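You operate a simulated robot arm through the tools that you are given. There is no shell and no other tool.

Carry out the task below with a simulated robot arm. There is one attempt and no reset: what you move stays moved.

## Task
Give the half-filled wavy disc one more blue pump and tap its bubbles out.
Fine: push the beige slide tray in, draw it out again, tap the white tab; leave the disc on the tray; the other discs stay. Where these are worked on the way, their far stop is far enough and under half their travel is too little: beige slide tray.

It is judged by the outcome, as a careful person would: the job done as asked, and still so three seconds after it is handed in. It fails if anything else is knocked over, pushed out of place, dropped, spilled or broken.

## Robot
A 6-joint arm with a two-finger gripper, fixed in place. Base frame: the origin is at the foot of the arm, x ahead of it, y to its left, z up. Lengths are in m, angles in rad, forces in N, time in s.
With the tool pointing down near the work surface it reaches from about 0.32 to 0.66 m from the base axis. Its first joint turns from -2.897 to 2.897 rad. Payload 3.18 kg.
Tool frame: the origin (TCP) lies between the finger pads and is the grasp point; the fingertips stand 0.03 m ahead of it; z points along the fingers, y is the line along which they close. The gripper opens to 0.144 m. The gripper's body begins 0.103 m behind the TCP.
Orientation is told as [roll, pitch, yaw] about the base's x, y, z axes, in that order, counted from this pose: with the fingers straight down and closing along the base's y, the tool's x points along the base's -x, its y along +y and its z along -z.

## Interface
- The arm moves only by the tool arm_command. Its argument "deltas" is a list of rows, each a list of 3 entries, a list of its own where there are three numbers: the shift along the tool's x, y, z in m, then the turn, a rotation vector about the tool's x, y, z in rad, then the gripper command, from -1 (shut) to 1 (fully open), values between in proportion. In form: [[[tx, ty, tz], [ax, ay, az], gripper], ...]. A call has 1 to 20 rows; each row shifts and turns the commanded pose from where the row before left it, along the tool's axes as they then stand. A row lasts 0.2 s, in which the tool goes at most 0.05 m and 0.15 rad; a call with a longer step from one row to the next is refused whole, and so is a gripper value outside its range. A pose out of reach is approached as far as the arm can. The call stops where the force on the tool passes 50 N (or 10 N more than at its start, if that is more) or the arm is blocked; 0.2 s more then pass. The fingers move at their own pace and stop on an object; they squeeze with about 23 N. The grip force told is the motor's: it shows also when the fingers shut on nothing. Time passes only in rows, and 0.2 s behind the last, so rows that do not move let the fingers close. The reply holds the time, the measured pose of the TCP, the force on the tool along the base axes, the opening and the grip force, in the units named above and with some noise, with the torque about the TCP (base axes, N m) and any sound that the robot's microphone picked up.
- Cameras (640 x 400 px; columns grow to the right, rows downward): "scene" is fixed at [0.401, -0.5006, 1.4795]; the picture's right is [0.95, 0.30, 0.00], its down [0.13, -0.41, -0.90] and it looks along [-0.27, 0.86, -0.43] (base axes); focal length 329 px, centre (320, 200). "wrist" rides on the gripper at [0.076, 0.016, -0.143] in the tool frame; the picture's right is [-0.21, 0.98, 0.00], its down [-0.84, -0.18, -0.51] and it looks along [-0.50, -0.11, 0.86] (tool axes); focal length 218 px, centre (320, 200). There is no depth. A picture from a camera that has moved, and an enlarged one, comes with that camera's place and axes in the base frame and with its lens.
- camera(camera): a new picture of that camera. The clock stands still meanwhile.
- enlarge(camera, box): a new picture of the part [left, top, right, bottom] of that camera's present view, enlarged. The clock stands still meanwhile.
- close_job(): hands the job in; it is judged then, once.

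Nothing tells you positions but the pictures and the camera data. Unless the task says otherwise, let go and move clear before handing in.

The tools are called after "Emit:" as a command line: name --argument value ..., lists and objects as JSON in quotes. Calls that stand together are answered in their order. arm_command: Moves the arm, as the interface text tells. Its arguments: {"type":"object","properties":{"deltas":{"type":"array","items":{"type":"array"}}},"required":["deltas"]} The other tools are called the same way: camera (camera) takes a picture; enlarge (camera, box) takes an enlarged picture of a part of a camera's view; close_job () hands the job in.

At the start:

```text
clock: 0.0
tool_pos: [0.0232, 0.3573, 1.0133]
orientation: [-0.001, 0.0, 0.0]
ft_force: [0.5, 0.1, -0.5]
wrist_torque: [-0.01, 0.03, -0.01]
opening: 0.1444
grip_force: 0.2
```

scene: 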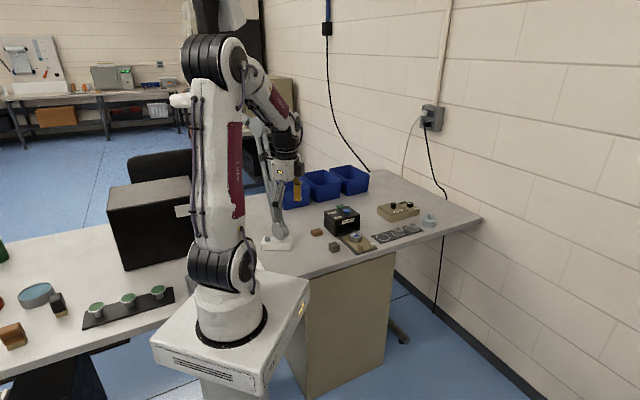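
wrist: 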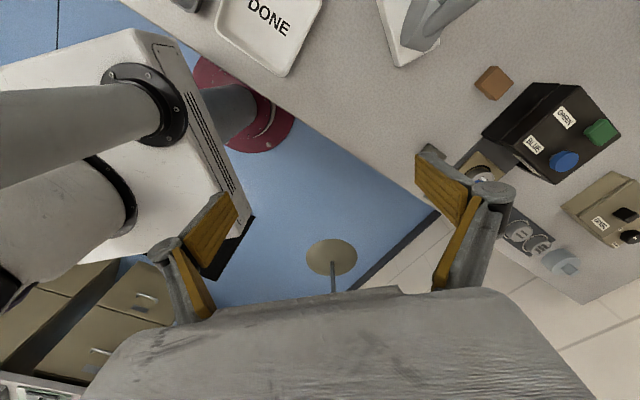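

I see a bench with a black pump box (green and blue buttons), a beige slide tray next to it, a rack of discs and a beige box with knobs. I'll enlarge the views first to work out what is what.

Emit:
enlarge --camera "scene" --box '[290, 180, 450, 280]'

Emit:
enlarge --camera "wrist" --box '[400, 60, 640, 310]'

Emit:
enlarge --camera "scene" --box '[0, 230, 200, 355]'

```text
4.00 times, centred on (370, 230) of scene
camera zoom: at [0.401, -0.5006, 1.4795], right [0.95, 0.3, 0.0], down [0.13, -0.41, -0.9], along [-0.27, 0.86, -0.43], focal length 1317 px, centre (120, 80)
```

zoom: 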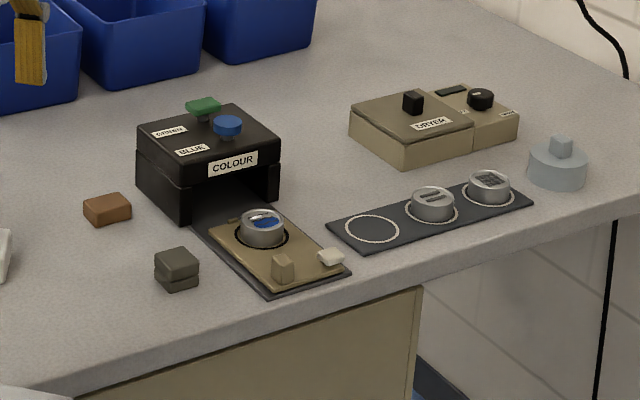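

```text
1.60 times, centred on (520, 185) of wrist
camera zoom: at [-0.0542, 0.3741, 1.1555], right [0.21, 0.98, 0.0], down [0.84, -0.18, 0.51], along [0.5, -0.11, -0.86], focal length 349 px, centre (0, 224)
```

zoom: 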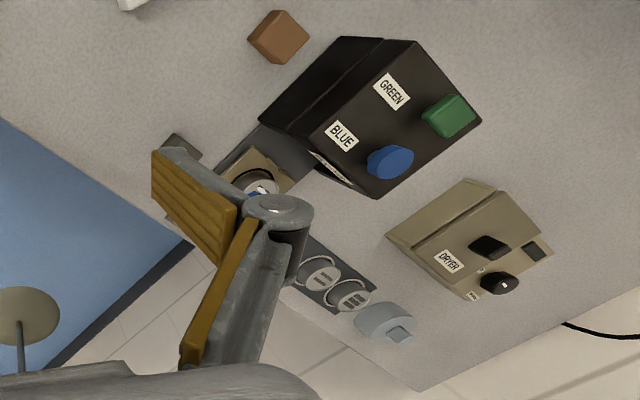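

```text
3.20 times, centred on (100, 292) of scene
camera zoom: at [0.401, -0.5006, 1.4795], right [0.95, 0.3, 0.0], down [0.13, -0.41, -0.9], along [-0.27, 0.86, -0.43], focal length 1054 px, centre (1024, -96)
```

zoom: 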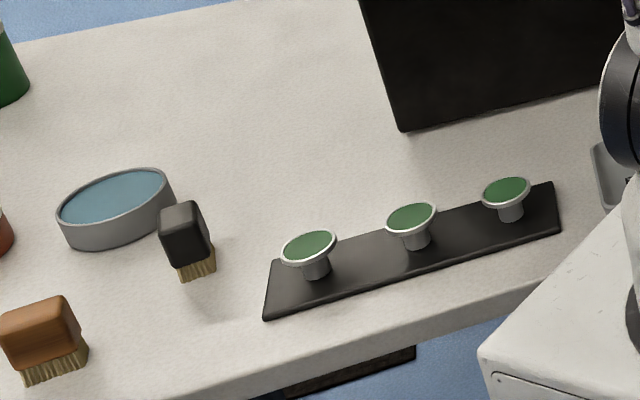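

The colour station (black box) has a green and a blue plunger on top, and the beige tray in front of it holds a disc with some blue in it, a small handle and a white tab. I'll zoom in more to confirm the disc marking and get geometry.

Emit:
enlarge --camera "scene" --box '[336, 225, 384, 255]'

Emit:
enlarge --camera "scene" --box '[320, 200, 368, 230]'

Emit:
enlarge --camera "scene" --box '[370, 215, 442, 250]'

Emit:
enlarge --camera "wrist" --box '[440, 70, 640, 200]'

```text
13.33 times, centred on (360, 240) of scene
camera zoom: at [0.401, -0.5006, 1.4795], right [0.95, 0.3, 0.0], down [0.13, -0.41, -0.9], along [-0.27, 0.86, -0.43], focal length 4390 px, centre (-213, -333)
```

zoom: 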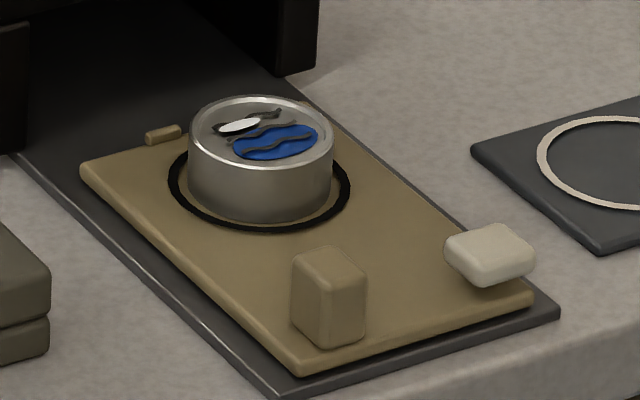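

```text
13.33 times, centred on (344, 215) of scene
camera zoom: at [0.401, -0.5006, 1.4795], right [0.95, 0.3, 0.0], down [0.13, -0.41, -0.9], along [-0.27, 0.86, -0.43], focal length 4390 px, centre (0, 0)
```

zoom: 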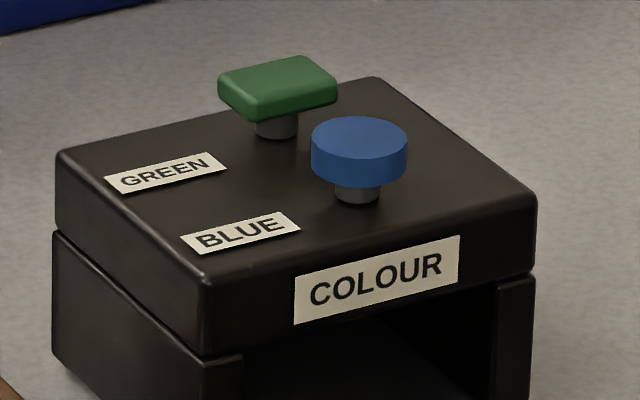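

```text
8.89 times, centred on (406, 232) of scene
camera zoom: at [0.401, -0.5006, 1.4795], right [0.95, 0.3, 0.0], down [0.13, -0.41, -0.9], along [-0.27, 0.86, -0.43], focal length 2927 px, centre (-444, -89)
```

zoom: 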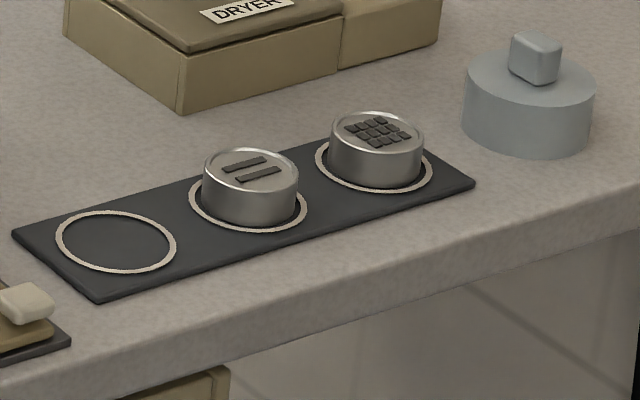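

```text
3.08 times, centred on (540, 135) of wrist
camera zoom: at [-0.0542, 0.3741, 1.1555], right [0.21, 0.98, 0.0], down [0.84, -0.18, 0.51], along [0.5, -0.11, -0.86], focal length 672 px, centre (-357, 400)
```

zoom: 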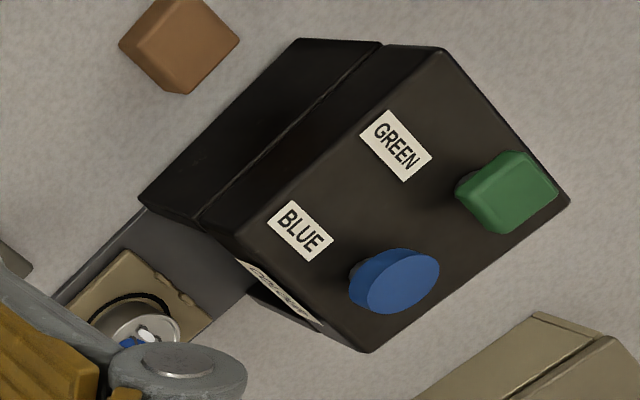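

The disc on the tray carries the wavy mark, with a little blue and a bubble, so it is already in place. I place the blue plunger top at about (0.14, 0.71, 0.84), the tray handle at (0.23, 0.58, 0.77), and the slide direction at about (-0.7, 0.7). I'll move over this area with a -45° yaw and look again.

Emit:
arm_command --deltas '[[[-0.03, 0.02, 0], [0, 0, 0], -1], [[-0.03, 0.02, 0], [0, 0, 0], -1], [[-0.03, 0.02, 0], [0, 0, 0], -1], [[-0.03, 0.02, 0], [0, 0, 0], -1], [[-0.03, 0.02, 0], [0, 0, 0], -1], [[-0.03, 0.02, 0], [0, 0, 0], -1], [[0, 0, 0], [0, 0, 0.131], -1], [[0, 0, 0], [0, 0, 0.131], -1], [[0, 0, 0], [0, 0, 0.131], -1], [[0, 0, 0], [0, 0, 0.131], -1], [[0, 0, 0], [0, 0, 0.131], -1], [[0, 0, 0], [0, 0, 0.131], -1]]'

Emit:
camera --camera "wrist"

Emit:
camera --camera "scene"

```text
clock: 2.6
tool_pos: [0.1977, 0.4621, 0.9742]
orientation: [0.004, 0.002, -0.791]
ft_force: [-0.1, -0.1, -0.3]
wrist_torque: [-0.02, -0.02, 0.0]
opening: 0.0
grip_force: 23.0
out of reach, approached as far as the arm can: row 3, 4, 5, 6
```

```text
taken
camera wrist: at [0.1546, 0.5259, 1.1171], right [0.84, 0.54, 0.0], down [0.46, -0.73, 0.51], along [0.28, -0.42, -0.86], focal length 218 px, centre (320, 200)
```

wrist: 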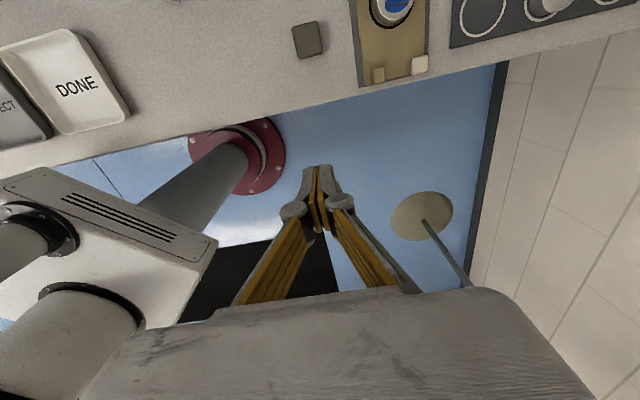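

```text
taken
```

scene: 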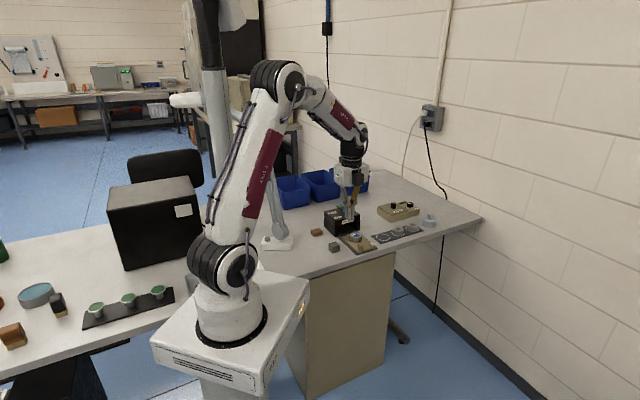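

The arm can't reach far out at this height with the tool vertical, so I'll need to tilt it outward for the plunger. Next I'll lower a little over the free area in front of the bench and yaw round, so the camera sits on the base side and looks out at the station.

Emit:
arm_command --deltas '[[[0, 0, 0.035], [0, 0, 0], -1], [[0, 0, 0.035], [0, 0, 0], -1], [[0, 0, 0.035], [0, 0, 0], -1], [[0, 0, 0], [0, 0, -0.144], -1], [[0, 0, 0], [0, 0, -0.144], -1], [[0, 0, 0], [0, 0, -0.144], -1], [[0, 0, 0], [0, 0, -0.144], -1], [[0, 0, 0], [0, 0, -0.144], -1], [[0, 0, 0], [0, 0, -0.144], -1], [[0, 0, 0], [0, 0, -0.144], -1], [[0, 0, 0], [0, 0, -0.144], -1], [[0, 0, 0], [0, 0, -0.144], -1], [[0, 0, 0], [0, 0, -0.144], -1], [[0, 0, 0], [0, 0, -0.144], -1], [[0, 0, 0], [0, 0, -0.144], -1], [[0, 0, 0], [0, 0, -0.144], -1], [[0, 0, 0], [0, 0, -0.144], -1], [[0, 0, 0], [0, 0, -0.144], -1]]'

Emit:
camera --camera "wrist"

Emit:
camera --camera "scene"

```text
clock: 6.4
tool_pos: [0.198, 0.4618, 0.8717]
orientation: [0.001, -0.002, 1.376]
ft_force: [0.8, -0.6, 0.3]
wrist_torque: [0.01, 0.01, 0.0]
opening: 0.0
grip_force: 22.8
```

```text
taken
camera wrist: at [0.1666, 0.3892, 1.0129], right [-0.92, 0.39, 0.0], down [0.34, 0.79, 0.51], along [0.2, 0.47, -0.86], focal length 218 px, centre (320, 200)
```

wrist: 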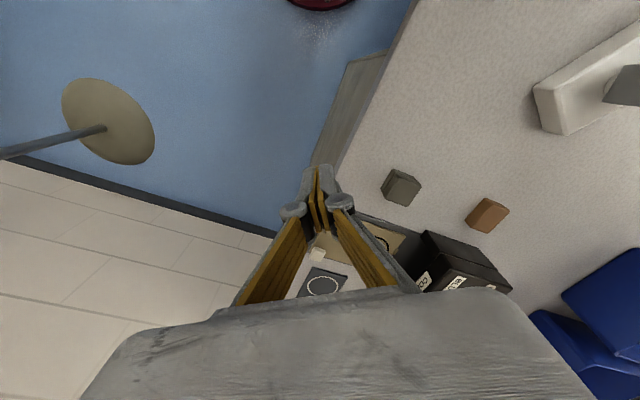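

```text
taken
```

scene: 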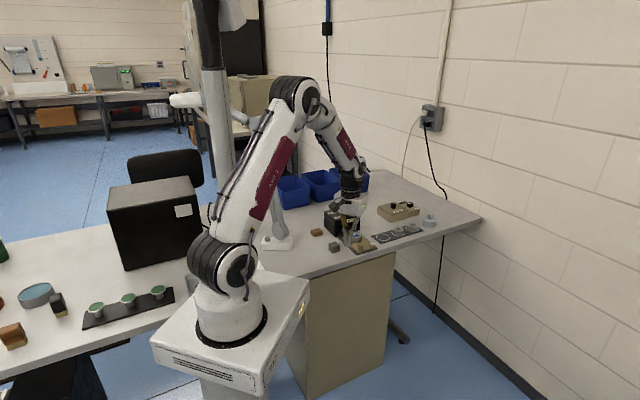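

The gripper hides the station at this yaw, so I'll go back to about -45° yaw. There the camera sees the handle, and the finger faces line up with the slide direction.

Emit:
arm_command --deltas '[[[0, 0, 0], [0, 0, 0.144], -1], [[0, 0, 0], [0, 0, 0.144], -1], [[0, 0, 0], [0, 0, 0.144], -1], [[0, 0, 0], [0, 0, 0.144], -1], [[0, 0, 0], [0, 0, 0.144], -1], [[0, 0, 0], [0, 0, 0.144], -1], [[0, 0, 0], [0, 0, 0.144], -1], [[0, 0, 0], [0, 0, 0.144], -1], [[0, 0, 0], [0, 0, 0.144], -1], [[0, 0, 0], [0, 0, 0.144], -1], [[0, 0, 0], [0, 0, 0.144], -1], [[0, 0, 0], [0, 0, 0.144], -1], [[0, 0, 0], [0, 0, 0.144], -1], [[0, 0, 0], [0, 0, 0.144], -1], [[0, 0, 0], [0, 0, 0.144], -1]]'

Emit:
camera --camera "wrist"

Emit:
enlarge --camera "scene" --box '[312, 175, 408, 265]'

```text
clock: 9.6
tool_pos: [0.197, 0.4618, 0.8703]
orientation: [0.002, 0.0, -0.787]
ft_force: [0.3, -0.6, -1.1]
wrist_torque: [0.04, 0.01, -0.02]
opening: 0.0001
grip_force: 22.9
```

```text
taken
camera wrist: at [0.1542, 0.5275, 1.0125], right [0.84, 0.54, 0.0], down [0.47, -0.73, 0.51], along [0.28, -0.43, -0.86], focal length 218 px, centre (320, 200)
```

wrist: 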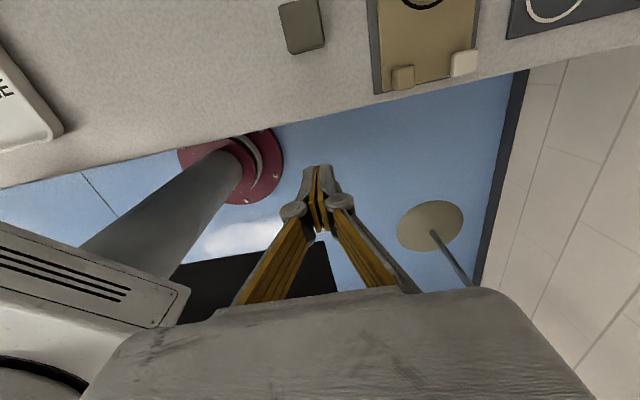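

```text
4.44 times, centred on (360, 220) of scene
camera zoom: at [0.401, -0.5006, 1.4795], right [0.95, 0.3, 0.0], down [0.13, -0.41, -0.9], along [-0.27, 0.86, -0.43], focal length 1463 px, centre (142, 111)
```

zoom: 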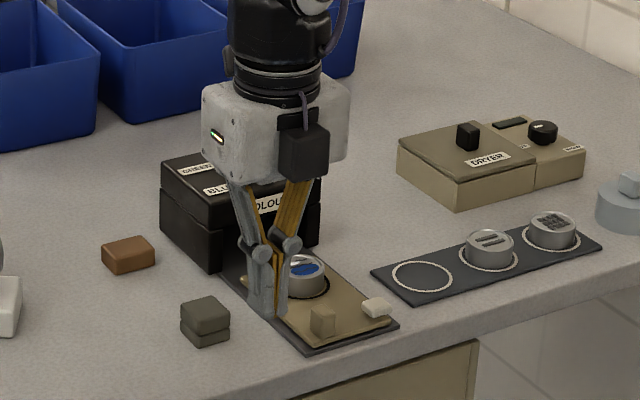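

Emit:
enlarge --camera "wrist" --box '[350, 0, 510, 100]'

Emit:
enlarge --camera "scene" --box '[352, 222, 416, 262]'

Emit:
enlarge --camera "wrist" --box '[280, 150, 360, 200]'

```text
4.00 times, centred on (430, 50) of wrist
camera zoom: at [0.1542, 0.5275, 1.0125], right [0.84, 0.54, 0.0], down [0.47, -0.73, 0.51], along [0.28, -0.43, -0.86], focal length 873 px, centre (-120, 800)
```

zoom: 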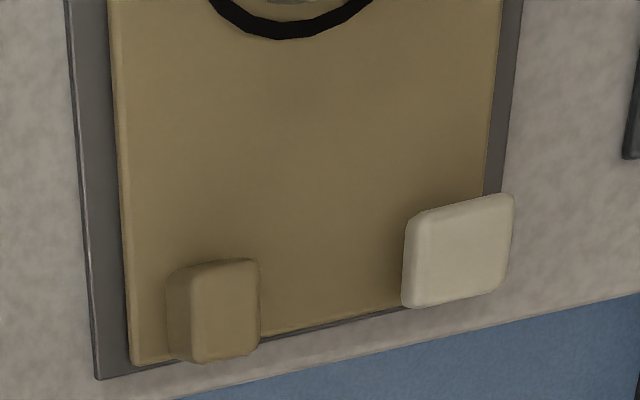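

```text
10.00 times, centred on (384, 242) of scene
camera zoom: at [0.401, -0.5006, 1.4795], right [0.95, 0.3, 0.0], down [0.13, -0.41, -0.9], along [-0.27, 0.86, -0.43], focal length 3292 px, centre (-320, -220)
```

zoom: 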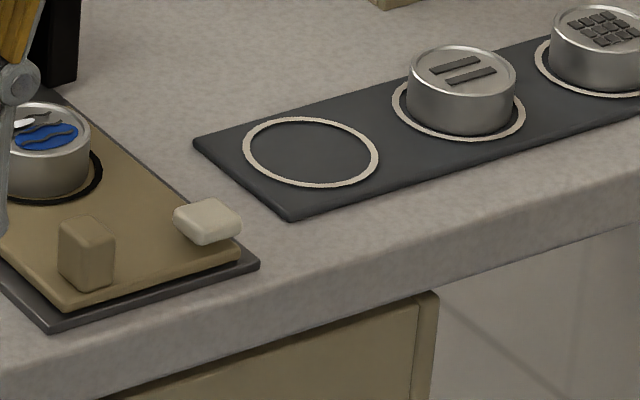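

```text
8.00 times, centred on (320, 175) of wrist
camera zoom: at [0.1542, 0.5275, 1.0125], right [0.84, 0.54, 0.0], down [0.47, -0.73, 0.51], along [0.28, -0.43, -0.86], focal length 1746 px, centre (320, 400)
```

zoom: 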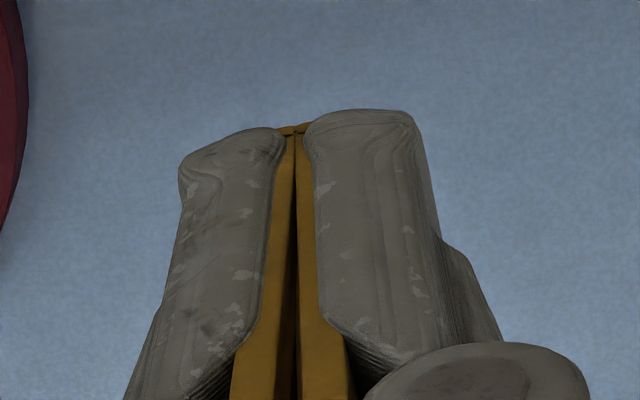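

Handle top is at about (0.227, 0.568, 0.774), the white tab top at (0.268, 0.609, 0.765), and the slide direction is n≈(-0.70, 0.715). I'll bring the closed fingertips down about 4 cm behind the handle.

Emit:
arm_command --deltas '[[[0.0036, 0.0239, 0.018], [0, 0, 0], -1], [[0.0036, 0.0239, 0.018], [0, 0, 0], -1], [[0.0036, 0.0239, 0.018], [0, 0, 0], -1], [[0.0036, 0.0239, 0.018], [0, 0, 0], -1]]'

Emit:
camera --camera "wrist"

Emit:
enlarge --camera "scene" --box '[330, 210, 410, 260]'

```text
clock: 10.6
tool_pos: [0.2547, 0.5403, 0.7985]
orientation: [0.002, 0.0, -0.787]
ft_force: [1.6, 0.2, 0.1]
wrist_torque: [0.02, 0.01, -0.01]
opening: 0.0
grip_force: 23.1
```

```text
taken
camera wrist: at [0.2116, 0.6062, 0.9412], right [0.84, 0.54, 0.0], down [0.47, -0.72, 0.51], along [0.28, -0.43, -0.86], focal length 218 px, centre (320, 200)
```

wrist: 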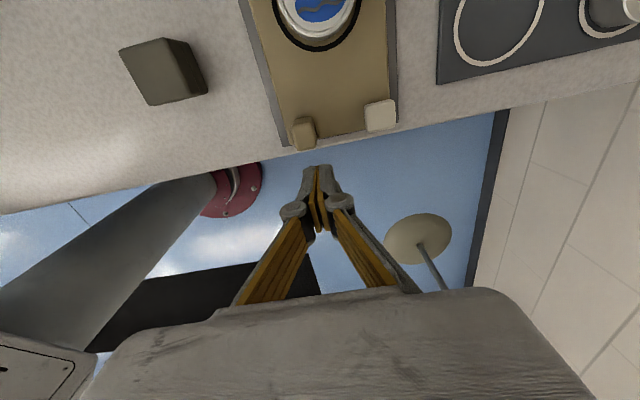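

```text
8.00 times, centred on (370, 235) of scene
camera zoom: at [0.401, -0.5006, 1.4795], right [0.95, 0.3, 0.0], down [0.13, -0.41, -0.9], along [-0.27, 0.86, -0.43], focal length 2634 px, centre (-80, -80)
```

zoom: 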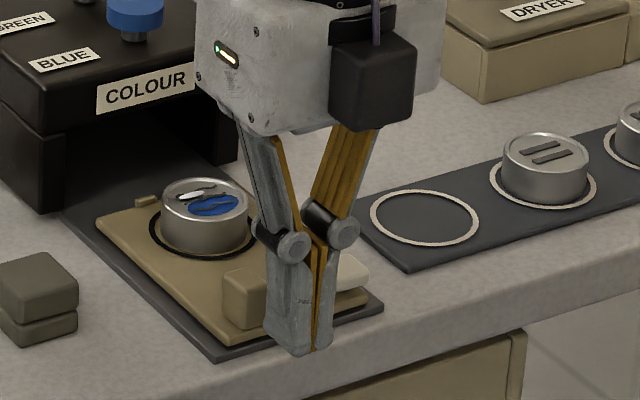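

The fingertips are in line with the handle, about 4 cm behind it. I'll drop 8 mm and push slowly along the slide direction.

Emit:
arm_command --deltas '[[[0, 0, 0.008], [0, 0, 0], -1], [[0.01, 0, 0], [0, 0, 0], -1], [[0.01, 0, 0], [0, 0, 0], -1], [[0.008, 0, 0], [0, 0, 0], -1], [[0.008, 0, 0], [0, 0, 0], -1], [[0.008, 0, 0], [0, 0, 0], -1], [[0.008, 0, 0], [0, 0, 0], -1]]'

Emit:
camera --camera "wrist"

Emit:
enlarge --camera "scene" --box '[330, 210, 410, 260]'

```text
clock: 12.2
tool_pos: [0.2181, 0.5763, 0.7908]
orientation: [0.003, 0.0, -0.788]
ft_force: [0.3, 0.1, -0.7]
wrist_torque: [-0.03, 0.01, -0.01]
opening: 0.0001
grip_force: 30.8
```

```text
taken
camera wrist: at [0.1756, 0.6414, 0.9332], right [0.84, 0.54, 0.0], down [0.47, -0.72, 0.51], along [0.28, -0.43, -0.86], focal length 218 px, centre (320, 200)
```

wrist: 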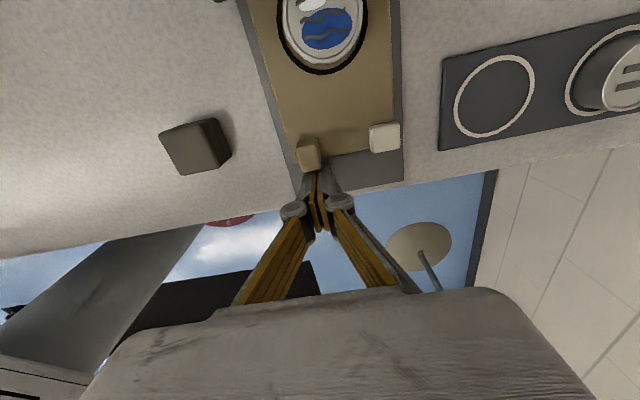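

```text
8.00 times, centred on (370, 235) of scene
camera zoom: at [0.401, -0.5006, 1.4795], right [0.95, 0.3, 0.0], down [0.13, -0.41, -0.9], along [-0.27, 0.86, -0.43], focal length 2634 px, centre (-80, -80)
```

zoom: 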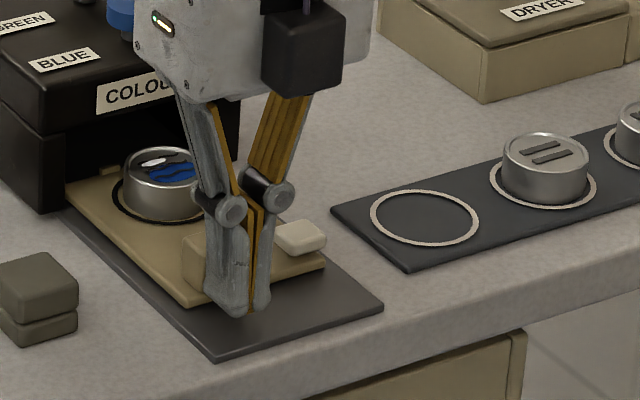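

The tray is sliding in cleanly, with its tab and disc moving along with it. I'll keep pushing towards the far stop.

Emit:
arm_command --deltas '[[[0.008, 0, 0], [0, 0, 0], -1], [[0.008, 0, 0], [0, 0, 0], -1], [[0.008, 0, 0], [0, 0, 0], -1], [[0.008, 0, 0], [0, 0, 0], -1], [[0.008, 0, 0], [0, 0, 0], -1]]'

Emit:
camera --camera "wrist"

Emit:
enlarge --camera "scene" --box '[320, 200, 400, 250]'

```text
clock: 13.4
tool_pos: [0.1894, 0.6044, 0.7907]
orientation: [-0.001, 0.0, -0.787]
ft_force: [-0.5, -0.4, 0.0]
wrist_torque: [-0.02, 0.03, -0.01]
opening: 0.0
grip_force: 30.6
```

```text
taken
camera wrist: at [0.1467, 0.6701, 0.9326], right [0.84, 0.54, 0.0], down [0.47, -0.72, 0.51], along [0.28, -0.43, -0.86], focal length 218 px, centre (320, 200)
```

wrist: 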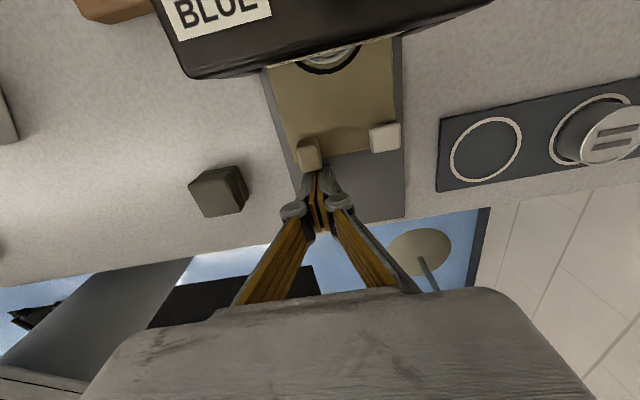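

```text
8.00 times, centred on (360, 225) of scene
camera zoom: at [0.401, -0.5006, 1.4795], right [0.95, 0.3, 0.0], down [0.13, -0.41, -0.9], along [-0.27, 0.86, -0.43], focal length 2634 px, centre (0, 0)
```

zoom: 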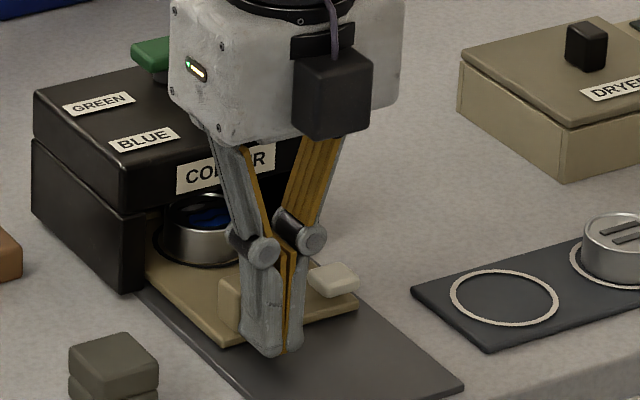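

Emit:
arm_command --deltas '[[[0.006, 0, 0], [0, 0, 0], -1], [[0.006, 0, 0], [0, 0, 0], -1], [[0.006, 0, 0], [0, 0, 0], -1], [[0.006, 0, 0], [0, 0, 0], -1], [[0.006, 0, 0], [0, 0, 0], -1]]'

Emit:
camera --camera "wrist"

Emit:
enlarge --camera "scene" --box '[320, 200, 400, 250]'

```text
clock: 14.7
tool_pos: [0.1746, 0.6206, 0.7882]
orientation: [-0.006, -0.012, -0.787]
ft_force: [6.1, -5.5, 2.2]
wrist_torque: [0.01, 0.03, 0.0]
opening: 0.0059
grip_force: 30.9
stopped in row 5: the force on the tool passed its limit at 53 N (the readings are from after the stop); the commanded pose is now the measured one
```

```text
taken
camera wrist: at [0.1313, 0.6872, 0.9301], right [0.84, 0.54, 0.0], down [0.46, -0.72, 0.52], along [0.28, -0.44, -0.85], focal length 218 px, centre (320, 200)
```

wrist: 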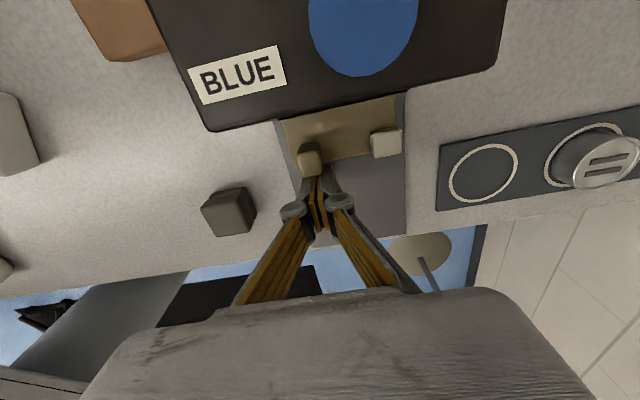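

```text
8.00 times, centred on (360, 225) of scene
camera zoom: at [0.401, -0.5006, 1.4795], right [0.95, 0.3, 0.0], down [0.13, -0.41, -0.9], along [-0.27, 0.86, -0.43], focal length 2634 px, centre (0, 0)
```

zoom: 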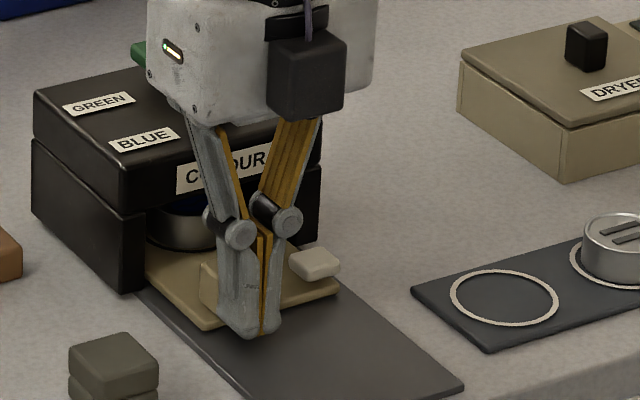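

The push ended at the far stop (53 N). The tray travelled about 9 cm, so the disc should now sit under the blue pump. I'll back off the handle and lift clear.

Emit:
arm_command --deltas '[[[-0.015, 0, 0], [0, 0, 0], -1], [[-0.015, 0, 0], [0, 0, 0], -1], [[0, 0, -0.03], [0, 0, 0], -1], [[-0.0172, -0.0294, -0.0273], [0, 0, 0], -1], [[-0.0172, -0.0294, -0.0273], [0, 0, 0], -1], [[-0.0172, -0.0294, -0.0273], [0, 0, 0], -1]]'

Emit:
enlarge --camera "scene" --box '[320, 200, 400, 250]'

Emit:
camera --camera "wrist"

```text
clock: 16.1
tool_pos: [0.1691, 0.5, 0.9038]
orientation: [-0.004, -0.01, -0.789]
ft_force: [-0.1, 0.5, -0.5]
wrist_torque: [0.02, 0.0, 0.01]
opening: 0.0
grip_force: 30.6
```

```text
8.00 times, centred on (360, 225) of scene
camera zoom: at [0.401, -0.5006, 1.4795], right [0.95, 0.3, 0.0], down [0.13, -0.41, -0.9], along [-0.27, 0.86, -0.43], focal length 2634 px, centre (0, 0)
```

zoom: 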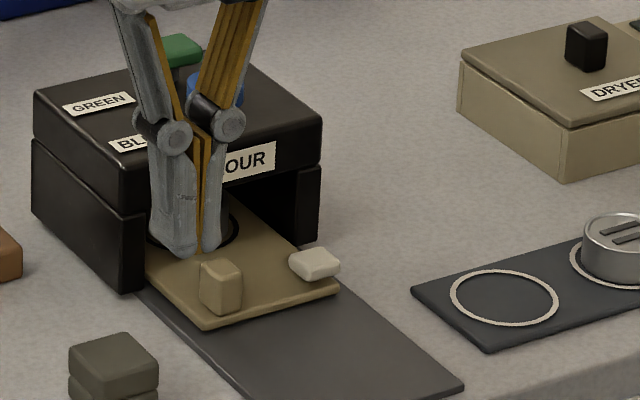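

```text
taken
camera wrist: at [0.1251, 0.5672, 1.0443], right [0.84, 0.54, 0.0], down [0.46, -0.72, 0.52], along [0.28, -0.44, -0.86], focal length 218 px, centre (320, 200)
```

wrist: 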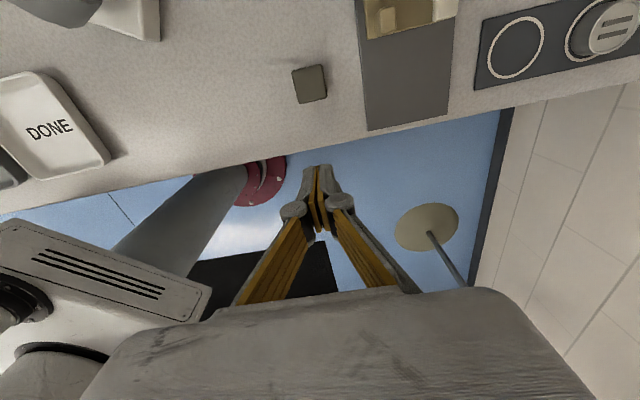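

The tray stays in. Now I'll yaw the tool so its x axis points outward along the radius, then tilt it outward for reach.

Emit:
arm_command --deltas '[[[0, 0, 0], [0, 0, 0.14], -1], [[0, 0, 0], [0, 0, 0.14], -1], [[0, 0, 0], [0, 0, 0.14], -1], [[0, 0, 0], [0, 0, 0.14], -1], [[0, 0, 0], [0, 0, 0.14], -1], [[0, 0, 0], [0, 0, 0.14], -1], [[0, 0, 0], [0, 0, 0.14], -1], [[0, 0, 0], [0, 0.15, 0], -1], [[0, 0, 0], [0, 0.15, 0], -1], [[0, 0, 0], [0, 0.15, 0], -1], [[0, 0, 0], [0, 0.15, 0], -1]]'

Emit:
camera --camera "wrist"

Emit:
camera --camera "scene"

```text
clock: 18.5
tool_pos: [0.172, 0.4954, 0.8992]
orientation: [0.026, 0.483, -1.666]
ft_force: [-0.6, 0.7, 1.0]
wrist_torque: [-0.1, -0.05, -0.05]
opening: 0.0
grip_force: 30.9
out of reach, approached as far as the arm can: row 7, 11
```

```text
taken
camera wrist: at [0.1837, 0.4958, 1.0611], right [0.95, -0.29, -0.08], down [-0.29, -0.96, 0.05], along [-0.09, -0.03, -1.0], focal length 218 px, centre (320, 200)
```

wrist: 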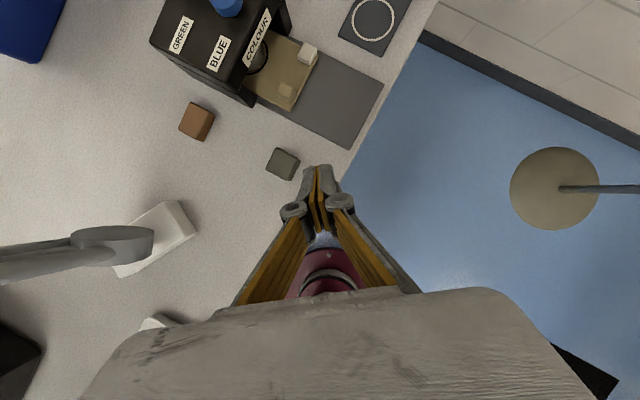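

```text
taken
```

scene: 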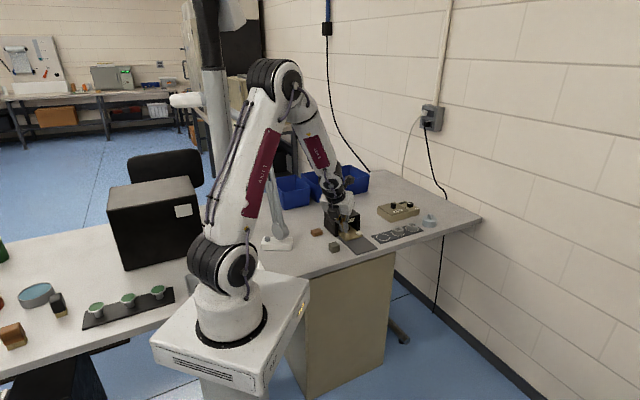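

The yaw settled near -1.67 and the tilt near 0.48 rad, so the camera now looks straight down. I'll refine the plunger's location from this view.

Emit:
enlarge --camera "wrist" --box '[140, 0, 340, 125]'

Emit:
enlarge --camera "scene" --box '[316, 190, 380, 230]'

```text
3.20 times, centred on (240, 62) of wrist
camera zoom: at [0.1837, 0.4958, 1.0611], right [0.95, -0.29, -0.08], down [-0.29, -0.96, 0.05], along [-0.09, -0.03, -1.0], focal length 698 px, centre (576, 640)
```

zoom: 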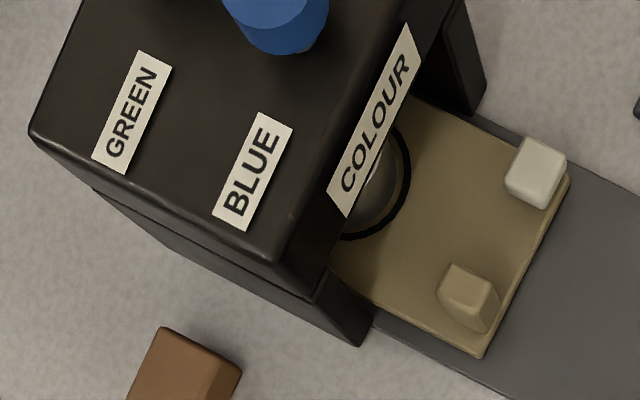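

```text
10.00 times, centred on (348, 210) of scene
camera zoom: at [0.401, -0.5006, 1.4795], right [0.95, 0.3, 0.0], down [0.13, -0.41, -0.9], along [-0.27, 0.86, -0.43], focal length 3292 px, centre (40, 100)
```

zoom: 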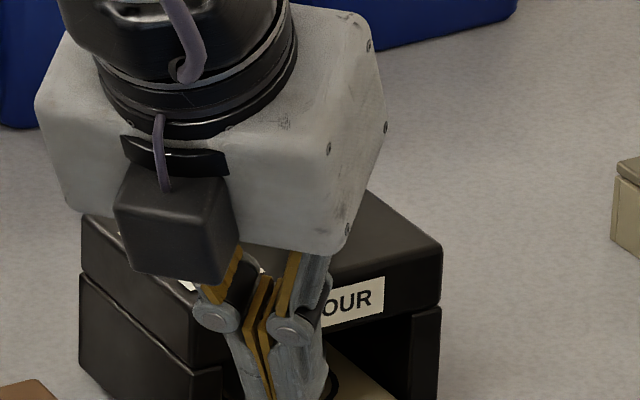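

I'll move outward and left at a safe height to bring the plunger into view.

Emit:
arm_command --deltas '[[[0.0283, -0.0084, 0.0117], [0, 0, 0], -1], [[0.0283, -0.0084, 0.0117], [0, 0, 0], -1], [[0.0283, -0.0084, 0.0117], [0, 0, 0], -1], [[0.0283, -0.0084, 0.0117], [0, 0, 0], -1]]'

Emit:
camera --camera "wrist"

Emit:
camera --camera "scene"

```text
clock: 19.5
tool_pos: [0.1537, 0.6057, 0.9246]
orientation: [-0.047, 0.613, -1.79]
ft_force: [0.5, -1.4, 0.7]
wrist_torque: [0.07, 0.03, 0.06]
opening: 0.0
grip_force: 30.4
out of reach, approached as far as the arm can: row 1, 3
```

```text
taken
camera wrist: at [0.1725, 0.5824, 1.0851], right [0.92, -0.35, -0.16], down [-0.37, -0.93, -0.06], along [-0.12, 0.11, -0.99], focal length 218 px, centre (320, 200)
```

wrist: 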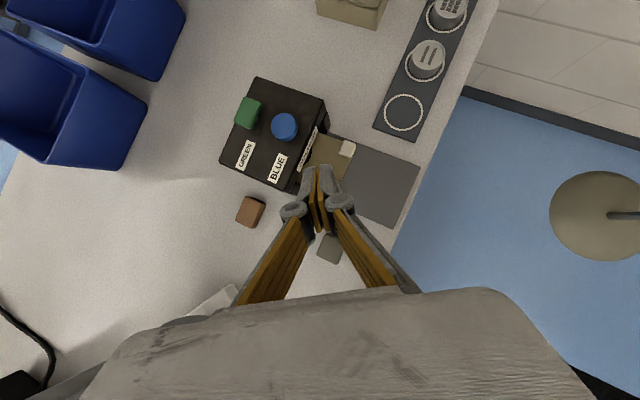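

```text
taken
```

scene: 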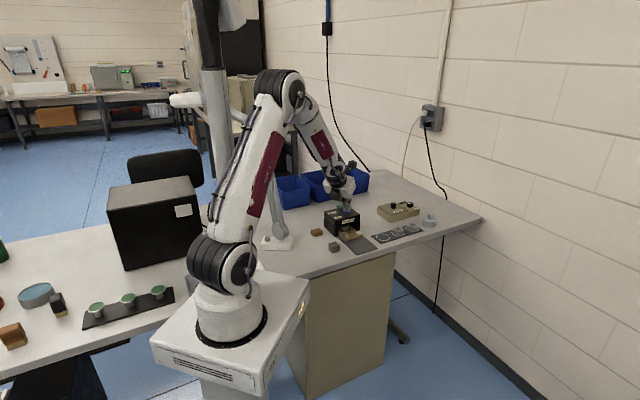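

Now both plungers are clearly visible from above. I'll zoom in to triangulate the blue one.

Emit:
enlarge --camera "wrist" --box '[220, 70, 380, 170]'

Emit:
enlarge --camera "scene" --box '[316, 190, 380, 230]'

```text
4.00 times, centred on (300, 120) of wrist
camera zoom: at [0.1725, 0.5824, 1.0851], right [0.92, -0.35, -0.16], down [-0.37, -0.93, -0.06], along [-0.12, 0.11, -0.99], focal length 873 px, centre (400, 520)
```

zoom: 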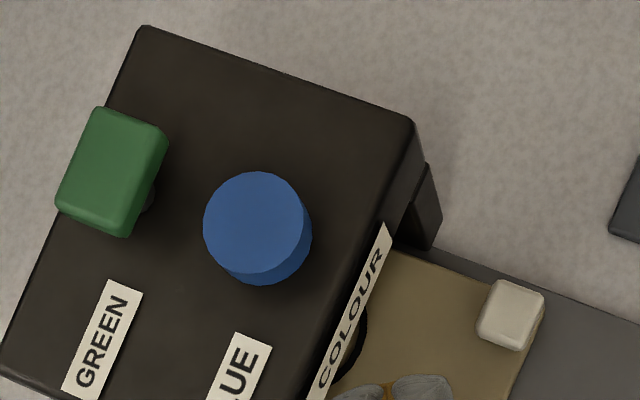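

```text
10.00 times, centred on (348, 210) of scene
camera zoom: at [0.401, -0.5006, 1.4795], right [0.95, 0.3, 0.0], down [0.13, -0.41, -0.9], along [-0.27, 0.86, -0.43], focal length 3292 px, centre (40, 100)
```

zoom: 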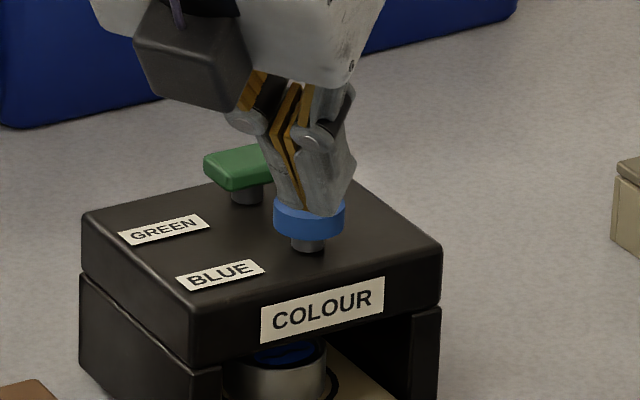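

Blue plunger top is at about (0.1355, 0.707, 0.846), with good agreement between the two cameras. I'll move so the lowest fingertip edge hovers about 2 cm above its centre.

Emit:
arm_command --deltas '[[[0.0187, -0.0117, 0.0247], [0, 0, 0], -1], [[0.0187, -0.0117, 0.0247], [0, 0, 0], -1], [[0.0187, -0.0117, 0.0247], [0, 0, 0], -1], [[0, 0, 0], [0, 0, 0], -1]]'

Emit:
camera --camera "wrist"

Emit:
enlarge --camera "scene" --box '[316, 190, 380, 230]'

```text
clock: 20.5
tool_pos: [0.1597, 0.6873, 0.8867]
orientation: [-0.009, 0.593, -1.762]
ft_force: [-0.8, -0.2, 0.0]
wrist_torque: [-0.01, 0.01, 0.0]
opening: 0.0
grip_force: 30.8
out of reach, approached as far as the arm can: row 2, 3
```

```text
taken
camera wrist: at [0.1743, 0.6669, 1.0472], right [0.93, -0.35, -0.12], down [-0.36, -0.93, -0.05], along [-0.1, 0.09, -0.99], focal length 218 px, centre (320, 200)
```

wrist: 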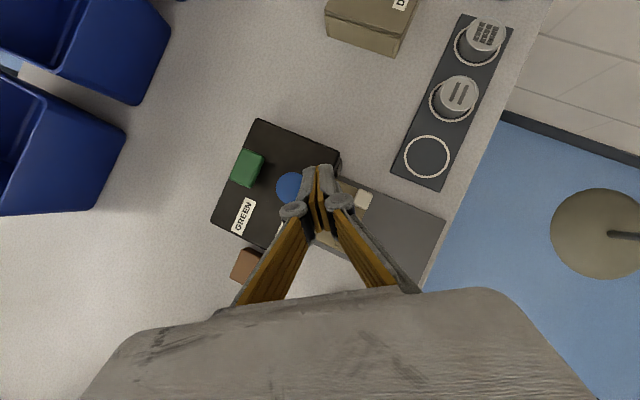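

```text
10.00 times, centred on (348, 210) of scene
camera zoom: at [0.401, -0.5006, 1.4795], right [0.95, 0.3, 0.0], down [0.13, -0.41, -0.9], along [-0.27, 0.86, -0.43], focal length 3292 px, centre (40, 100)
```

zoom: 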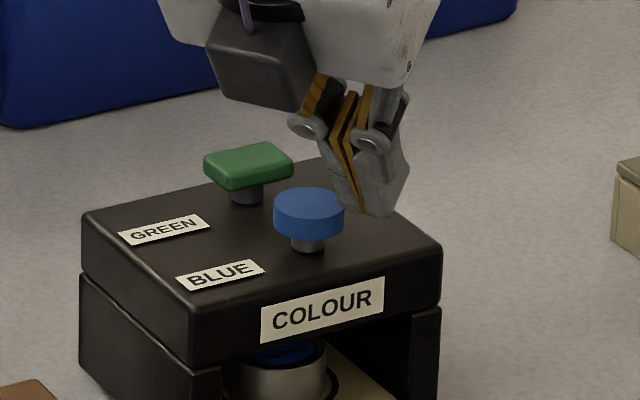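

The arm hit a joint limit short of the target, probably in the wrist roll. I'll spin about the tool's own axis away from that limit, keeping the outward tilt, and lift slightly first.

Emit:
arm_command --deltas '[[[0, 0, -0.012], [0, 0, 0], -1], [[0, 0, 0], [0, 0, -0.15], -1], [[0, 0, 0], [0, 0, -0.15], -1], [[0, 0, 0], [0, 0, -0.15], -1], [[0, 0, 0], [0, 0, -0.15], -1], [[0, 0, 0], [0, 0, -0.15], -1]]'

Emit:
camera --camera "wrist"

Emit:
enlarge --camera "scene" --box '[316, 190, 380, 230]'

```text
clock: 21.9
tool_pos: [0.166, 0.6756, 0.8963]
orientation: [0.433, 0.413, -0.922]
ft_force: [0.0, -0.6, 1.1]
wrist_torque: [-0.01, -0.01, 0.01]
opening: 0.0
grip_force: 30.7
out of reach, approached as far as the arm can: row 1
```

```text
taken
camera wrist: at [0.1199, 0.661, 1.0515], right [0.92, 0.25, 0.29], down [0.26, -0.97, 0.01], along [0.29, 0.06, -0.96], focal length 218 px, centre (320, 200)
```

wrist: 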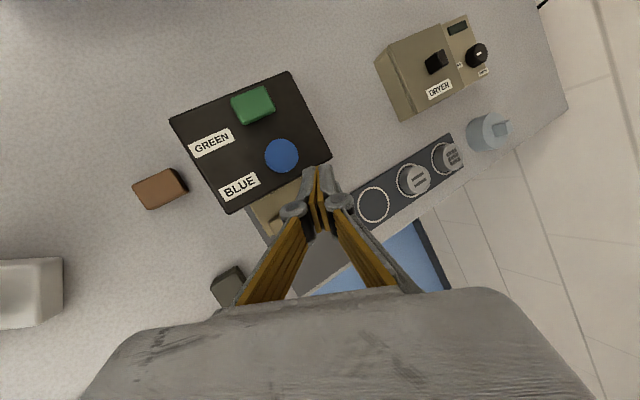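

```text
10.00 times, centred on (348, 210) of scene
camera zoom: at [0.401, -0.5006, 1.4795], right [0.95, 0.3, 0.0], down [0.13, -0.41, -0.9], along [-0.27, 0.86, -0.43], focal length 3292 px, centre (40, 100)
```

zoom: 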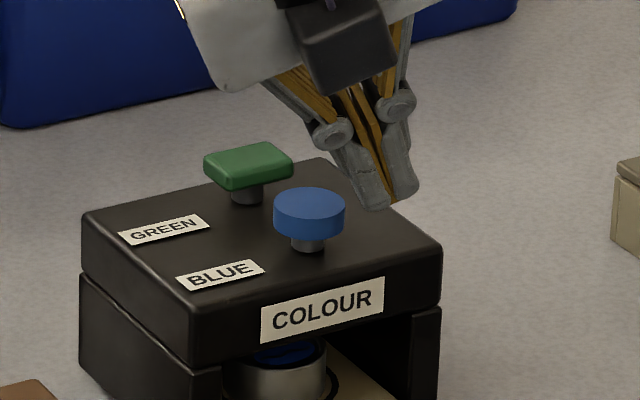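

The plunger is clear of the fingertips and the roll limit is freed. Now I'll shift sideways so the lowest fingertip corner is over the plunger.

Emit:
arm_command --deltas '[[[0.0117, -0.0055, 0.0031], [0, 0, 0], -1], [[0.0117, -0.0055, 0.0031], [0, 0, 0], -1], [[0.0117, -0.0055, 0.0031], [0, 0, 0], -1]]'

Emit:
enlarge --camera "scene" --box '[316, 190, 380, 230]'

Emit:
enlarge --camera "wrist" --box '[200, 90, 400, 215]'

```text
clock: 22.7
tool_pos: [0.1335, 0.6997, 0.8965]
orientation: [0.433, 0.416, -0.923]
ft_force: [-0.6, -0.5, -0.5]
wrist_torque: [0.04, 0.01, 0.04]
opening: 0.0
grip_force: 30.9
```

```text
10.00 times, centred on (348, 210) of scene
camera zoom: at [0.401, -0.5006, 1.4795], right [0.95, 0.3, 0.0], down [0.13, -0.41, -0.9], along [-0.27, 0.86, -0.43], focal length 3292 px, centre (40, 100)
```

zoom: 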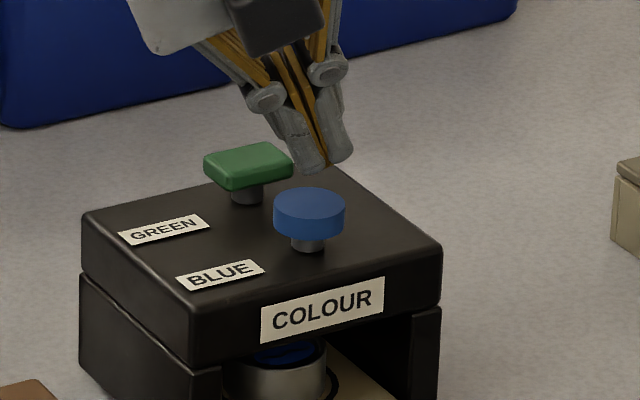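

```text
3.20 times, centred on (300, 152) of wrist
camera zoom: at [0.0874, 0.6845, 1.0521], right [0.92, 0.25, 0.29], down [0.26, -0.97, 0.01], along [0.28, 0.06, -0.96], focal length 698 px, centre (384, 352)
```

zoom: 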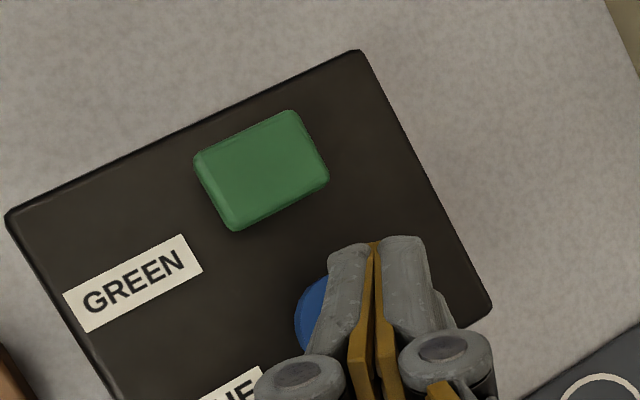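

The fingertip corner now hovers about 17 mm above the centre of the blue plunger. I'll press straight down slowly, once, until it bottoms out.

Emit:
arm_command --deltas '[[[-0.0024, -0.0023, 0.005], [0, 0, 0], -1], [[-0.0024, -0.0023, 0.005], [0, 0, 0], -1], [[-0.00081, -0.00077, 0.00166], [0, 0, 0], -1], [[-0.00081, -0.00077, 0.00166], [0, 0, 0], -1], [[-0.00081, -0.00077, 0.00166], [0, 0, 0], -1], [[-0.00081, -0.00077, 0.00166], [0, 0, 0], -1], [[-0.00081, -0.00077, 0.00166], [0, 0, 0], -1]]'

Emit:
enlarge --camera "scene" --box '[316, 190, 380, 230]'

```text
clock: 24.3
tool_pos: [0.1333, 0.6993, 0.8741]
orientation: [0.434, 0.415, -0.924]
ft_force: [1.2, 0.6, 3.2]
wrist_torque: [0.01, -0.01, 0.0]
opening: 0.0
grip_force: 30.4
```

```text
10.00 times, centred on (348, 210) of scene
camera zoom: at [0.401, -0.5006, 1.4795], right [0.95, 0.3, 0.0], down [0.13, -0.41, -0.9], along [-0.27, 0.86, -0.43], focal length 3292 px, centre (40, 100)
```

zoom: 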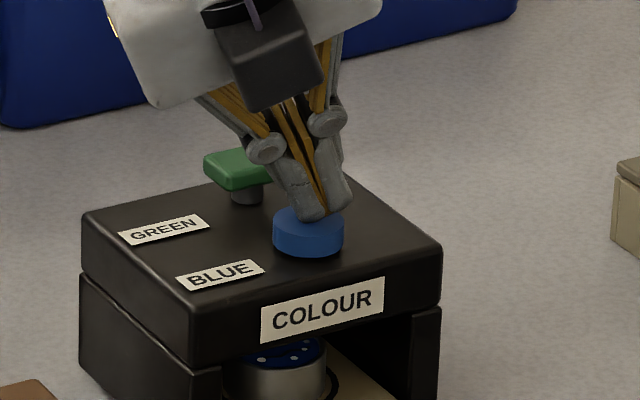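

The plunger went all the way down, and the disc in the bay now shows full blue with bubbles. I'll release straight up and check.

Emit:
arm_command --deltas '[[[0.0045, 0.0043, -0.0093], [0, 0, 0], -1], [[0.0045, 0.0043, -0.0093], [0, 0, 0], -1]]'

Emit:
enlarge --camera "scene" --box '[316, 190, 380, 230]'

```text
clock: 24.9
tool_pos: [0.1328, 0.6991, 0.8971]
orientation: [0.431, 0.416, -0.922]
ft_force: [0.7, 0.6, 0.3]
wrist_torque: [-0.01, 0.0, 0.01]
opening: 0.0001
grip_force: 31.1
```

```text
10.00 times, centred on (348, 210) of scene
camera zoom: at [0.401, -0.5006, 1.4795], right [0.95, 0.3, 0.0], down [0.13, -0.41, -0.9], along [-0.27, 0.86, -0.43], focal length 3292 px, centre (40, 100)
```

zoom: 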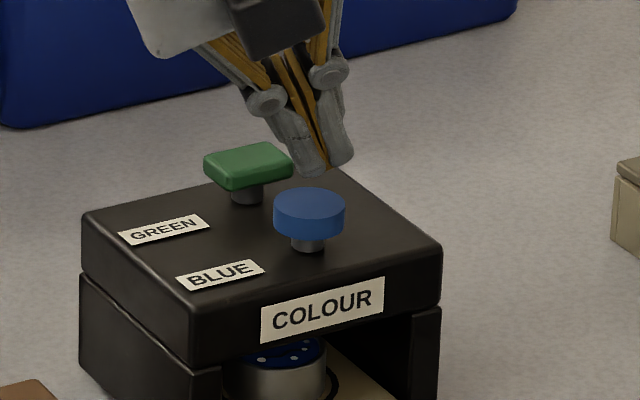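

The plunger has sprung back and the disc is topped up with blue, with bubbles in it. Next I'll retreat over the front of the bench, straighten the tool to a -45° yaw with a slight tilt, and part-open the fingers to grip the tray handle.

Emit:
arm_command --deltas '[[[-0.0328, 0.0005, -0.0157], [0, 0, 0], -1], [[-0.0328, 0.0005, -0.0157], [0, 0, 0], -1], [[-0.0328, 0.0005, -0.0157], [0, 0, 0], -1], [[-0.0328, 0.0005, -0.0157], [0, 0, 0], -1], [[0, 0, 0], [0.1184, -0.034, -0.0405], -1], [[0, 0, 0], [0.1184, -0.034, -0.0405], -1], [[0, 0, 0], [0.1184, -0.034, -0.0405], -0.446], [[0, 0, 0], [0.1184, -0.034, -0.0405], -0.446]]'

Emit:
camera --camera "wrist"

Emit:
enlarge --camera "scene" --box '[316, 195, 396, 245]'

```text
clock: 26.7
tool_pos: [0.1967, 0.5774, 0.9001]
orientation: [0.057, 0.289, -0.794]
ft_force: [0.4, -0.4, -0.1]
wrist_torque: [0.04, 0.02, 0.02]
opening: 0.0398
grip_force: 0.0
out of reach, approached as far as the arm can: row 5
```

```text
taken
camera wrist: at [0.1793, 0.6045, 1.0585], right [0.85, 0.53, -0.01], down [0.52, -0.82, 0.23], along [0.12, -0.2, -0.97], focal length 218 px, centre (320, 200)
```

wrist: 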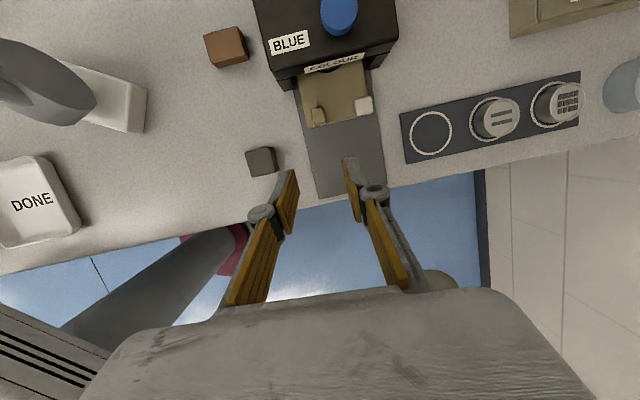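

```text
8.00 times, centred on (356, 220) of scene
camera zoom: at [0.401, -0.5006, 1.4795], right [0.95, 0.3, 0.0], down [0.13, -0.41, -0.9], along [-0.27, 0.86, -0.43], focal length 2634 px, centre (32, 40)
```

zoom: 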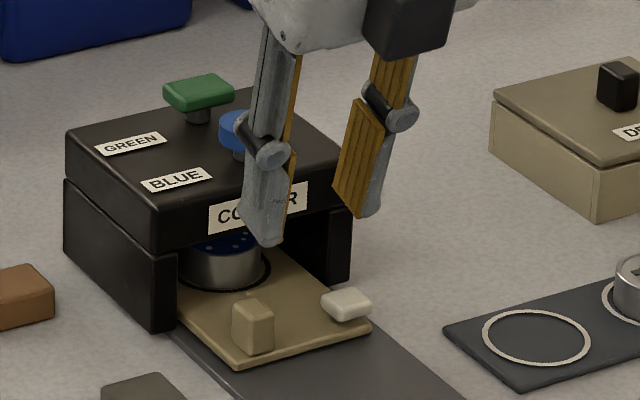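

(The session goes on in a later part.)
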